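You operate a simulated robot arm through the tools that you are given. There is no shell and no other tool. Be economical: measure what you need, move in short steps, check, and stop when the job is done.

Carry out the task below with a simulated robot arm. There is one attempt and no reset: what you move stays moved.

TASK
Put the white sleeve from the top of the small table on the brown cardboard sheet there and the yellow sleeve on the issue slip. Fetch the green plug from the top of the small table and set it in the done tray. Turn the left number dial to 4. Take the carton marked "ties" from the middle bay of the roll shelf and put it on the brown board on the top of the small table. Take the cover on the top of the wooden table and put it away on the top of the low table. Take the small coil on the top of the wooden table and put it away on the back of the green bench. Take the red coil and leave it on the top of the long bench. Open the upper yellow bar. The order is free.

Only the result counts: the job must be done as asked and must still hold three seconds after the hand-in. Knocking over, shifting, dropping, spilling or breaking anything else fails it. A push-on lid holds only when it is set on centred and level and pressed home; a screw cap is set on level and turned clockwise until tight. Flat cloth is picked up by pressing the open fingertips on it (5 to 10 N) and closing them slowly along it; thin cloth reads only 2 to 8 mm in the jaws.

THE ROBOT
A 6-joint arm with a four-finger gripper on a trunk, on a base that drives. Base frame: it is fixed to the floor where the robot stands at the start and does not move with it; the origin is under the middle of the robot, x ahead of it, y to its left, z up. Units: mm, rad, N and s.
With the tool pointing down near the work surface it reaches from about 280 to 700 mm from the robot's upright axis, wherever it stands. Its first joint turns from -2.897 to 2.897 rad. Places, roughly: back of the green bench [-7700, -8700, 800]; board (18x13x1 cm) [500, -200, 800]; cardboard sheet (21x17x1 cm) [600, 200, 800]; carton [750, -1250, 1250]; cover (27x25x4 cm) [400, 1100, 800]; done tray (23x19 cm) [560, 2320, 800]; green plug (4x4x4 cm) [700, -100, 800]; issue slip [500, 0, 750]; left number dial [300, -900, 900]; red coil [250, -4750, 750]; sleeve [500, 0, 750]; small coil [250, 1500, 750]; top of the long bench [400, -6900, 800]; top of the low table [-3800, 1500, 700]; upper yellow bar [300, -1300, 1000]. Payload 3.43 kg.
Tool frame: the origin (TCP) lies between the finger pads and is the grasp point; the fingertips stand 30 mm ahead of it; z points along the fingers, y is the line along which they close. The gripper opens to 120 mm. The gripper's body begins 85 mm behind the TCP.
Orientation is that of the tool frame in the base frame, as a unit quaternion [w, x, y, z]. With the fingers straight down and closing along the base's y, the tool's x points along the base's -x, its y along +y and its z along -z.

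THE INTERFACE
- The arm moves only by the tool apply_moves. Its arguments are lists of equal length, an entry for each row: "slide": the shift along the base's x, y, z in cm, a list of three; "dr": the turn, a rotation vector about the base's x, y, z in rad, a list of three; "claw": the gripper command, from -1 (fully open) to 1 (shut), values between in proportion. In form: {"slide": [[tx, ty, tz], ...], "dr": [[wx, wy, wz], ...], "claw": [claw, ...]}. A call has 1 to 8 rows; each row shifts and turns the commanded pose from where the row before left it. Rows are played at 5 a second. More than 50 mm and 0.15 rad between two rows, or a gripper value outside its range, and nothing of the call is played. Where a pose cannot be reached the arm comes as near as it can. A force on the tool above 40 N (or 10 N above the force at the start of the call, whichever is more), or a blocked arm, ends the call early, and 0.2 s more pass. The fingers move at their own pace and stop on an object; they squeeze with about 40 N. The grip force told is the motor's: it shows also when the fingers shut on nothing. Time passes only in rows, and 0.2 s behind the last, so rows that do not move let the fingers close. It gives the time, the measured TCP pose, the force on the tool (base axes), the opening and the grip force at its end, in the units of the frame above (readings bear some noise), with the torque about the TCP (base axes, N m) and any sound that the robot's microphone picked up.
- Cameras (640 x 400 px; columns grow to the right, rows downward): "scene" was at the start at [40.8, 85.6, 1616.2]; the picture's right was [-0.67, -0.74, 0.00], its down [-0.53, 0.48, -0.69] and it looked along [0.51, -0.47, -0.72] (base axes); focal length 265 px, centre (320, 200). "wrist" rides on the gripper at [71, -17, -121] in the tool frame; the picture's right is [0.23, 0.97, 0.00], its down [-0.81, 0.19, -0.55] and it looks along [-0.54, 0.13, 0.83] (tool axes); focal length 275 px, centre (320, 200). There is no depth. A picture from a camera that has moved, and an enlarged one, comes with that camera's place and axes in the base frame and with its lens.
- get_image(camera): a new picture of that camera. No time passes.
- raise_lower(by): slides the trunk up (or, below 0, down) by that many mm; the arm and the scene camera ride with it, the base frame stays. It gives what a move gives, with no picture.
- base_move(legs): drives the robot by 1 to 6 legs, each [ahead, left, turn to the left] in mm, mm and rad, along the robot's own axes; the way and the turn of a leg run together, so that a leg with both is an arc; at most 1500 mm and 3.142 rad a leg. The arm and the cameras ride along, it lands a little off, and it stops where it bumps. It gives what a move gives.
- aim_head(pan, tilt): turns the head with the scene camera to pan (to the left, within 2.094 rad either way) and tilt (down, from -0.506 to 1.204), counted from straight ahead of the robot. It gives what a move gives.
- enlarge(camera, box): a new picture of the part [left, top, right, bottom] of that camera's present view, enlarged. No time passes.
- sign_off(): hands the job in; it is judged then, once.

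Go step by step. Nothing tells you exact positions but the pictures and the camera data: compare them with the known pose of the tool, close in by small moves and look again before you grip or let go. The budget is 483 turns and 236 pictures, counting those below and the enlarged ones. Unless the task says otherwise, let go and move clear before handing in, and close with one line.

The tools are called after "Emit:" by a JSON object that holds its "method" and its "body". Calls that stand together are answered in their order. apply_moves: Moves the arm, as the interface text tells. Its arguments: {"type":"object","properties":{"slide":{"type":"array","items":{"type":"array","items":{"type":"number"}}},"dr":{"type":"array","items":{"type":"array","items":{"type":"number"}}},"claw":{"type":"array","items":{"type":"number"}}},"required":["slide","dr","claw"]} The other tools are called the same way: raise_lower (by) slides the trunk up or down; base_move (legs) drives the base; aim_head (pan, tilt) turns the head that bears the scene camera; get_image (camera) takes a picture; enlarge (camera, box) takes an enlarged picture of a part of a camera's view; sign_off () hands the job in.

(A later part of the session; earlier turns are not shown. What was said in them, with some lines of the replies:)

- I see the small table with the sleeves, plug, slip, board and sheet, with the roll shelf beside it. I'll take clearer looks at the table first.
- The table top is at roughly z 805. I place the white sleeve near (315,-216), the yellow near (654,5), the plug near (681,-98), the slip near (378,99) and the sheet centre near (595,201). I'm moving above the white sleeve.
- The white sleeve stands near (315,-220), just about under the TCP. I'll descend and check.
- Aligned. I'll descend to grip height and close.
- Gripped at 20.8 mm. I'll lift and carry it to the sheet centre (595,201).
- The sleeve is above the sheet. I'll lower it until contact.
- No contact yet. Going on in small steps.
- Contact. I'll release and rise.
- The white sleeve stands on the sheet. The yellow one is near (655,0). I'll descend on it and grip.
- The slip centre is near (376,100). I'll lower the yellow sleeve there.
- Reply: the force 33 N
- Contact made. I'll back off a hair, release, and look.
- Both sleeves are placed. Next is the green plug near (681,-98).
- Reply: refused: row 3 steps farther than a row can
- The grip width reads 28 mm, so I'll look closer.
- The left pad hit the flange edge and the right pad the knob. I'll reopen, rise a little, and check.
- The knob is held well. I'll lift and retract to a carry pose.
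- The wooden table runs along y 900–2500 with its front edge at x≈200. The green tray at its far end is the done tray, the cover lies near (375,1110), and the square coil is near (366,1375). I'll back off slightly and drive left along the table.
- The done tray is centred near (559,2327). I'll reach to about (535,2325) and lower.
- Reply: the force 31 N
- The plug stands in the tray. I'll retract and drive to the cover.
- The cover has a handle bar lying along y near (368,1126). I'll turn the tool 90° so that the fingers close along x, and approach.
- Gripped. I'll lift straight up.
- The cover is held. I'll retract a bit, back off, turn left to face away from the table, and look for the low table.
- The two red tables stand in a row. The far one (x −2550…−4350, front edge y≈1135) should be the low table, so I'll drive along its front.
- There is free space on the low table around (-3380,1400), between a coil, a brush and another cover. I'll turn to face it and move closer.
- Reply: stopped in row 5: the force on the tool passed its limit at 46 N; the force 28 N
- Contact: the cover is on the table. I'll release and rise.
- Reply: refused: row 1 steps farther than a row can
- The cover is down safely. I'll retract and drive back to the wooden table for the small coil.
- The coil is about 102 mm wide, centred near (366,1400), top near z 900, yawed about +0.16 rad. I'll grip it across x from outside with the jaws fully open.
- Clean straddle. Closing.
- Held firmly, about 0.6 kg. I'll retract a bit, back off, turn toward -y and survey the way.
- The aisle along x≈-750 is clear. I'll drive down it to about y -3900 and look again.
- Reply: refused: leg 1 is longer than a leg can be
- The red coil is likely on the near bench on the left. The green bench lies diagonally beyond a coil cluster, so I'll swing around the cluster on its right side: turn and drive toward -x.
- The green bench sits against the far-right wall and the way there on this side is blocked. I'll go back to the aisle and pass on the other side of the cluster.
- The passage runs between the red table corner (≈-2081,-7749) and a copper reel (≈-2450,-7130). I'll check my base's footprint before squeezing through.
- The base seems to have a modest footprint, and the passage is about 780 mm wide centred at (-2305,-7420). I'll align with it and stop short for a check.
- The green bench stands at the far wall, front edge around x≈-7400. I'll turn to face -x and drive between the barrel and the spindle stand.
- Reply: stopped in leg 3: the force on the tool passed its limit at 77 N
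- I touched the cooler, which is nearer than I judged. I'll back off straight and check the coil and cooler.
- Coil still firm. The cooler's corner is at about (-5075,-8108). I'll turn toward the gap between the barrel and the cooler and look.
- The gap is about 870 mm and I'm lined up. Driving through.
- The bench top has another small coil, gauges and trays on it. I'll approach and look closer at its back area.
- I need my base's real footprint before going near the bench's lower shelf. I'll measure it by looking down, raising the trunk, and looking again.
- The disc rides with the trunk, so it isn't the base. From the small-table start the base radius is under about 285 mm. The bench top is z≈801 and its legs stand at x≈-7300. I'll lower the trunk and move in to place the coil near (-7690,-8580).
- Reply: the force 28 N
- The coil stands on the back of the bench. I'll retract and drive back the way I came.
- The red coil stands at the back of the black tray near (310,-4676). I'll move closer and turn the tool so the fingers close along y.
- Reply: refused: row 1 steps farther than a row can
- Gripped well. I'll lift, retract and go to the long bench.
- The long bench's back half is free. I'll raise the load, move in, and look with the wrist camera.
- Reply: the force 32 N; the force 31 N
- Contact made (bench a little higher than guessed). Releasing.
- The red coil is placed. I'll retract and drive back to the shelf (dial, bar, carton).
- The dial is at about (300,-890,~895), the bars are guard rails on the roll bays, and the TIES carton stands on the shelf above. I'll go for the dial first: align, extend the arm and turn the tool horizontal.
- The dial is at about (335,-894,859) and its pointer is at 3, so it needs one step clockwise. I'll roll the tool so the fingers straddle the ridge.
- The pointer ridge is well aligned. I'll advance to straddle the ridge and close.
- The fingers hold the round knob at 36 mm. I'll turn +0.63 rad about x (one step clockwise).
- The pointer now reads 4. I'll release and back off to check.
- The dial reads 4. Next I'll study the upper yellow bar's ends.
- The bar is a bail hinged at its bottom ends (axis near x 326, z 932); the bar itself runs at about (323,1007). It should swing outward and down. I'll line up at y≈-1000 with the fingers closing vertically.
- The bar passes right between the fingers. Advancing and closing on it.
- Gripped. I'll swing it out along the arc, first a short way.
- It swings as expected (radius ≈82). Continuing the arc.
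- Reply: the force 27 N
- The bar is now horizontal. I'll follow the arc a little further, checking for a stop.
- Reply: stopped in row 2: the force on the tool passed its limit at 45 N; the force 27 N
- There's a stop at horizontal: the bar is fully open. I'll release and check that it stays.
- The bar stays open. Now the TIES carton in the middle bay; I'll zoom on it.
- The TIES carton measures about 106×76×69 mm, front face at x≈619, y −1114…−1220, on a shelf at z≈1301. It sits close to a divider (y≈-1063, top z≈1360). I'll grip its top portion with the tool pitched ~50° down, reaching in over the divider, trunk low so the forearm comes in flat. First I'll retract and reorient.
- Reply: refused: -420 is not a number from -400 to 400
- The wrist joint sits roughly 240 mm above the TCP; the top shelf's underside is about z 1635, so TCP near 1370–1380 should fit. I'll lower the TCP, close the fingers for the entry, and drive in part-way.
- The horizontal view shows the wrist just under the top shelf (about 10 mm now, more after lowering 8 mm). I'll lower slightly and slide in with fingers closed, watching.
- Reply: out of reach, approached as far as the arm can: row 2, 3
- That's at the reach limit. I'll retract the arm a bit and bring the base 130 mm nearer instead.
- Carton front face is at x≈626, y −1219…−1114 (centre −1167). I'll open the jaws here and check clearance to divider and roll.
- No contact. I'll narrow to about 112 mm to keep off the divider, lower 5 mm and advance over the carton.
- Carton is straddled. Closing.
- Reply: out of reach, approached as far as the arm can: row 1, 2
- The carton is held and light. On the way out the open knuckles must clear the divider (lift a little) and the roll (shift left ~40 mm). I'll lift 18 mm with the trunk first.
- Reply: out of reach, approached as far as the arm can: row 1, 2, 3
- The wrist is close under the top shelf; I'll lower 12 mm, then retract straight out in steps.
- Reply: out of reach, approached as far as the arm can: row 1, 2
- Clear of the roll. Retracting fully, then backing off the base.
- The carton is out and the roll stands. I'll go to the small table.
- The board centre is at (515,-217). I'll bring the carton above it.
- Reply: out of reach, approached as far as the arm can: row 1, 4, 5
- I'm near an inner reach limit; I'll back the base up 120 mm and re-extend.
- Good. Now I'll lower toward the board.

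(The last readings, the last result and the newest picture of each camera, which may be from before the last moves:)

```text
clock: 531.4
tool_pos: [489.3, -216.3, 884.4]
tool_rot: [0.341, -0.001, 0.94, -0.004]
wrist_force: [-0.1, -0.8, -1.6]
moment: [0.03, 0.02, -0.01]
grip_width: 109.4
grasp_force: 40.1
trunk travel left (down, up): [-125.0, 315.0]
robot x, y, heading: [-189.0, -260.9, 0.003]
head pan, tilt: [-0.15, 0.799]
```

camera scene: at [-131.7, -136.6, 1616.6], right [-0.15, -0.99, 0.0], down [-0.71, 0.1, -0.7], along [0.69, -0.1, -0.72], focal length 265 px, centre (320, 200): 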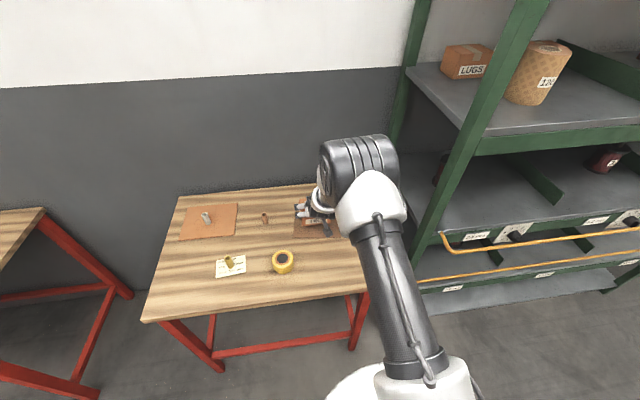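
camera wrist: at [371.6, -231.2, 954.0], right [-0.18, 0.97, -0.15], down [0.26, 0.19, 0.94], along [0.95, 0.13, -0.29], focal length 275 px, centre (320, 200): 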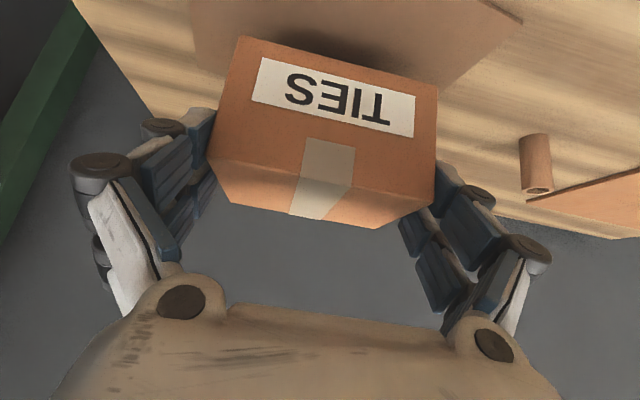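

Emit:
{"method": "apply_moves", "body": {"slide": [[0, 0, -0.2], [0, 0, -0.2], [0, 0, 0]], "dr": [[0, 0, 0], [0, 0, 0], [0, 0, 0]], "claw": [1, 1, 1]}}

Emit:
{"method": "apply_moves", "body": {"slide": [[0, 0, -0.2], [0, 0, -0.2], [0, 0, 0]], "dr": [[0, 0, 0], [0, 0, 0], [0, 0, 0]], "claw": [1, 1, 1]}}

Emit:
{"method": "get_image", "body": {"camera": "wrist"}}

```text
clock: 532.2
tool_pos: [489.1, -215.7, 880.3]
tool_rot: [0.34, -0.001, 0.94, -0.004]
wrist_force: [0.4, 0.2, -1.1]
moment: [0.0, 0.03, 0.0]
grip_width: 109.6
grasp_force: 40.7
trunk travel left (down, up): [-125.0, 315.0]
robot x, y, heading: [-190.4, -265.9, 0.0]
head pan, tilt: [-0.15, 0.799]
```

```text
clock: 533.0
tool_pos: [489.2, -215.6, 875.6]
tool_rot: [0.34, -0.001, 0.94, -0.005]
wrist_force: [-0.1, 0.1, -1.0]
moment: [-0.01, 0.03, -0.01]
grip_width: 109.5
grasp_force: 39.7
trunk travel left (down, up): [-125.0, 315.0]
robot x, y, heading: [-190.3, -265.8, 0.003]
head pan, tilt: [-0.15, 0.799]
```

```text
96 pictures are left
camera wrist: at [357.5, -229.8, 923.1], right [-0.17, 0.97, -0.16], down [0.27, 0.2, 0.94], along [0.95, 0.12, -0.3], focal length 275 px, centre (320, 200)
```

wrist: 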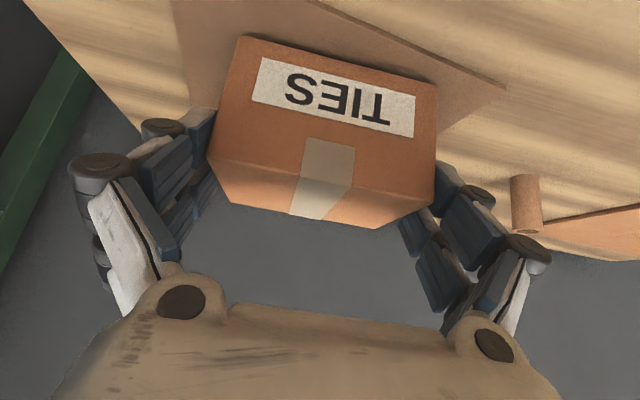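

Emit:
{"method": "apply_moves", "body": {"slide": [[0, 0, -0.25], [0, 0, -0.25], [0, 0, 0]], "dr": [[0, 0, 0], [0, 0, 0], [0, 0, 0]], "claw": [1, 1, 1]}}

Emit:
{"method": "apply_moves", "body": {"slide": [[0, 0, -0.25], [0, 0, -0.25], [0, 0, 0]], "dr": [[0, 0, 0], [0, 0, 0], [0, 0, 0]], "claw": [1, 1, 1]}}

```text
clock: 533.8
tool_pos: [490.8, -214.1, 873.2]
tool_rot: [0.343, 0.0, 0.939, -0.004]
wrist_force: [-0.8, -1.2, 6.3]
moment: [0.36, -0.41, -0.06]
grip_width: 109.5
grasp_force: 39.8
out of reach, approached as far as the arm can: row 1
trunk travel left (down, up): [-125.0, 315.0]
robot x, y, heading: [-191.8, -265.5, 0.009]
head pan, tilt: [-0.15, 0.799]
```

```text
clock: 534.6
tool_pos: [491.7, -212.5, 872.2]
tool_rot: [0.345, 0.0, 0.939, -0.005]
wrist_force: [-2.0, -3.9, 30.9]
moment: [-0.02, -0.34, -0.29]
grip_width: 109.5
grasp_force: 40.1
trunk travel left (down, up): [-125.0, 315.0]
robot x, y, heading: [-193.4, -265.2, 0.002]
head pan, tilt: [-0.15, 0.799]
```

Seated. I'll relax, open, and rise straight up.

Emit:
{"method": "apply_moves", "body": {"slide": [[0, 0, 0.4], [0, 0, 0], [0, 0, 0], [0, 0, 2], [0, 0, 3], [0, 0, 4]], "dr": [[0, 0, 0], [0, 0, 0], [0, 0, 0], [0, 0, 0], [0, 0, 0], [0, 0, 0]], "claw": [1, -0.97, -0.97, -0.97, -0.97, -0.97]}}

Emit:
{"method": "get_image", "body": {"camera": "wrist"}}

```text
clock: 536.0
tool_pos: [488.7, -214.2, 959.4]
tool_rot: [0.342, -0.001, 0.94, -0.001]
wrist_force: [-0.4, -0.1, 0.2]
moment: [0.01, -0.01, 0.0]
grip_width: 118.2
grasp_force: 0.3
trunk travel left (down, up): [-125.0, 315.0]
robot x, y, heading: [-194.0, -265.2, 0.004]
head pan, tilt: [-0.15, 0.799]
```

```text
95 pictures are left
camera wrist: at [356.8, -231.5, 1007.2], right [-0.18, 0.97, -0.15], down [0.27, 0.19, 0.94], along [0.95, 0.13, -0.29], focal length 275 px, centre (320, 200)
```

wrist: 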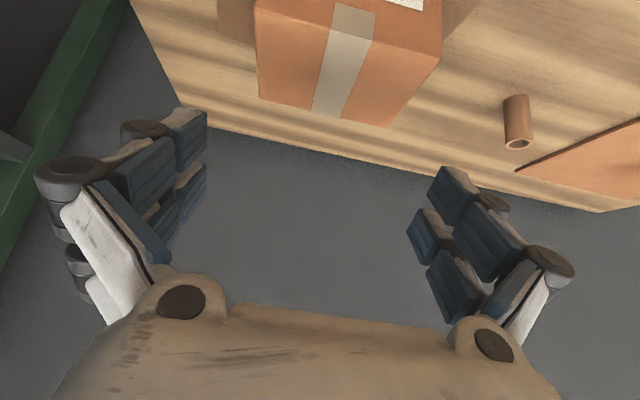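

Released. I'll clear out and make a final check of table, dial and bar.

Emit:
{"method": "apply_moves", "body": {"slide": [[0, 0, 4.5], [0, 0, 4.5], [-2, 0, 4], [-4, 0, 2], [-4, 0, 0], [-4, 0, 0]], "dr": [[0, 0, 0], [0, 0, 0], [0, 0, 0], [0, 0, 0], [0, 0, 0], [0, 0, 0]], "claw": [-0.2, -0.2, -0.2, -0.2, -0.2, -0.2]}}

Emit:
{"method": "base_move", "body": {"legs": [[-250, 150, 0]]}}

Emit:
{"method": "aim_head", "body": {"pan": -0.15, "tilt": 0.65}}

Emit:
{"method": "get_image", "body": {"camera": "scene"}}

```text
clock: 537.4
tool_pos: [348.4, -212.9, 1112.7]
tool_rot: [0.343, -0.002, 0.939, -0.001]
wrist_force: [-0.2, -0.6, 0.0]
moment: [0.0, -0.04, 0.03]
grip_width: 72.2
grasp_force: 0.1
trunk travel left (down, up): [-125.0, 315.0]
robot x, y, heading: [-191.0, -265.3, -0.001]
head pan, tilt: [-0.15, 0.799]
```

```text
clock: 539.4
tool_pos: [99.6, -65.9, 1111.8]
tool_rot: [0.343, -0.001, 0.939, -0.001]
wrist_force: [-1.3, -0.6, -0.1]
moment: [-0.02, 0.0, -0.04]
grip_width: 72.0
grasp_force: 0.1
trunk travel left (down, up): [-125.0, 315.0]
robot x, y, heading: [-441.8, -117.4, 0.003]
head pan, tilt: [-0.15, 0.799]
```

```text
clock: 540.1
tool_pos: [99.2, -67.2, 1111.8]
tool_rot: [0.342, -0.002, 0.94, 0.0]
wrist_force: [0.6, -0.2, -0.3]
moment: [-0.02, -0.01, -0.02]
grip_width: 72.3
grasp_force: 0.0
trunk travel left (down, up): [-125.0, 315.0]
robot x, y, heading: [-443.6, -115.1, 0.006]
head pan, tilt: [-0.15, 0.649]
```

```text
94 pictures are left
camera scene: at [-375.4, 9.7, 1629.2], right [-0.15, -0.99, 0.0], down [-0.6, 0.09, -0.8], along [0.79, -0.12, -0.6], focal length 265 px, centre (320, 200)
```

scene: 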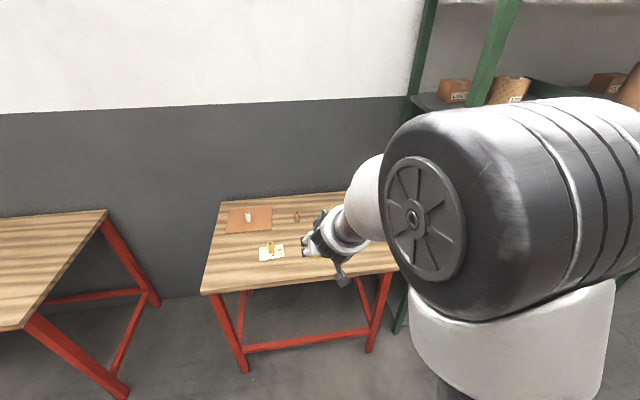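

Emit:
{"method": "base_move", "body": {"legs": [[-250, 300, 0]]}}

Emit:
{"method": "aim_head", "body": {"pan": 0.35, "tilt": 0.45}}

Emit:
{"method": "base_move", "body": {"legs": [[0, 0, -0.9]]}}

Emit:
{"method": "get_image", "body": {"camera": "scene"}}

```text
clock: 542.5
tool_pos: [-150.8, 234.0, 1111.6]
tool_rot: [0.342, -0.002, 0.94, -0.001]
wrist_force: [-0.3, 0.6, 0.4]
moment: [-0.01, 0.02, -0.01]
grip_width: 71.8
grasp_force: 0.1
trunk travel left (down, up): [-125.0, 315.0]
robot x, y, heading: [-690.2, 180.5, 0.007]
head pan, tilt: [-0.15, 0.649]
```

```text
clock: 543.5
tool_pos: [-151.0, 233.7, 1111.1]
tool_rot: [0.343, -0.003, 0.939, 0.0]
wrist_force: [-0.5, 0.6, 0.1]
moment: [0.02, 0.0, -0.01]
grip_width: 72.1
grasp_force: 0.1
trunk travel left (down, up): [-125.0, 315.0]
robot x, y, heading: [-689.0, 186.1, 0.005]
head pan, tilt: [0.351, 0.45]
```

```text
clock: 546.2
tool_pos: [-316.6, -213.4, 1112.0]
tool_rot: [0.308, 0.408, 0.847, -0.149]
wrist_force: [0.2, -0.2, 0.0]
moment: [0.02, 0.0, 0.01]
grip_width: 72.2
grasp_force: 0.0
trunk travel left (down, up): [-125.0, 315.0]
robot x, y, heading: [-690.8, 181.6, -0.902]
head pan, tilt: [0.351, 0.45]
```

```text
93 pictures are left
camera scene: at [-515.6, 235.3, 1647.1], right [-0.52, -0.85, 0.0], down [-0.37, 0.23, -0.9], along [0.77, -0.47, -0.44], focal length 265 px, centre (320, 200)
```

scene: 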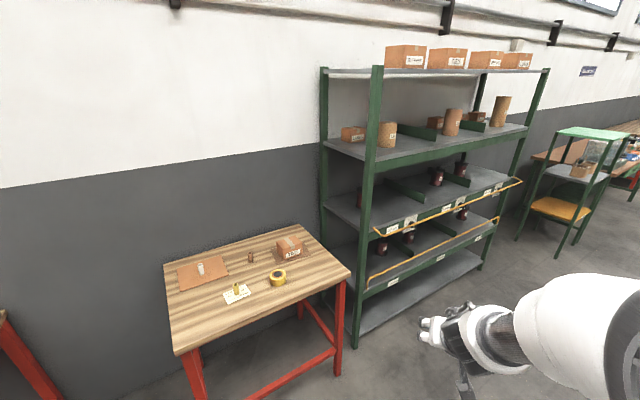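

Emit:
{"method": "enlarge", "body": {"camera": "scene", "box": [160, 220, 360, 320]}}

Emit:
{"method": "enlarge", "body": {"camera": "scene", "box": [360, 170, 530, 280]}}

```text
3.20 times, centred on (260, 270) of scene
camera zoom: at [-515.6, 235.3, 1647.1], right [-0.52, -0.85, 0.0], down [-0.37, 0.23, -0.9], along [0.77, -0.47, -0.44], focal length 847 px, centre (512, -24)
```

zoom: 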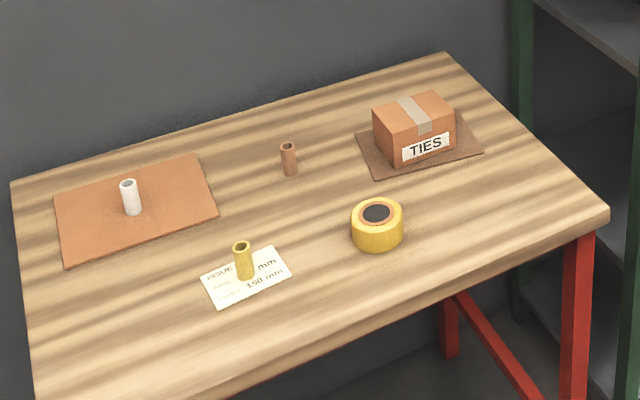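

```text
3.64 times, centred on (445, 225) of scene
camera zoom: at [-515.6, 235.3, 1647.1], right [-0.52, -0.85, 0.0], down [-0.37, 0.23, -0.9], along [0.77, -0.47, -0.44], focal length 963 px, centre (-134, 109)
```

zoom: 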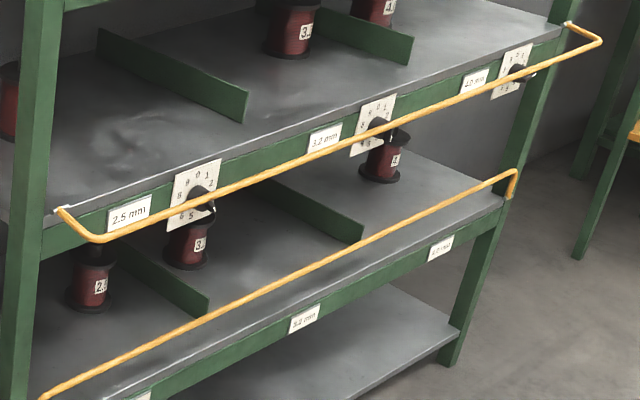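

Everything is in place in this view: both sleeves, the carton on the board, the bar open, and the dial at 4. The other items were checked where I set them down. Handing in.

Emit:
{"method": "sign_off", "body": {}}

```text
The job is handed in.
```

I did every item in the list and handed the job in. On the way to the green bench the carried coil hit the air cooler at 77 N; I backed off and did not see it move, but did not measure it.
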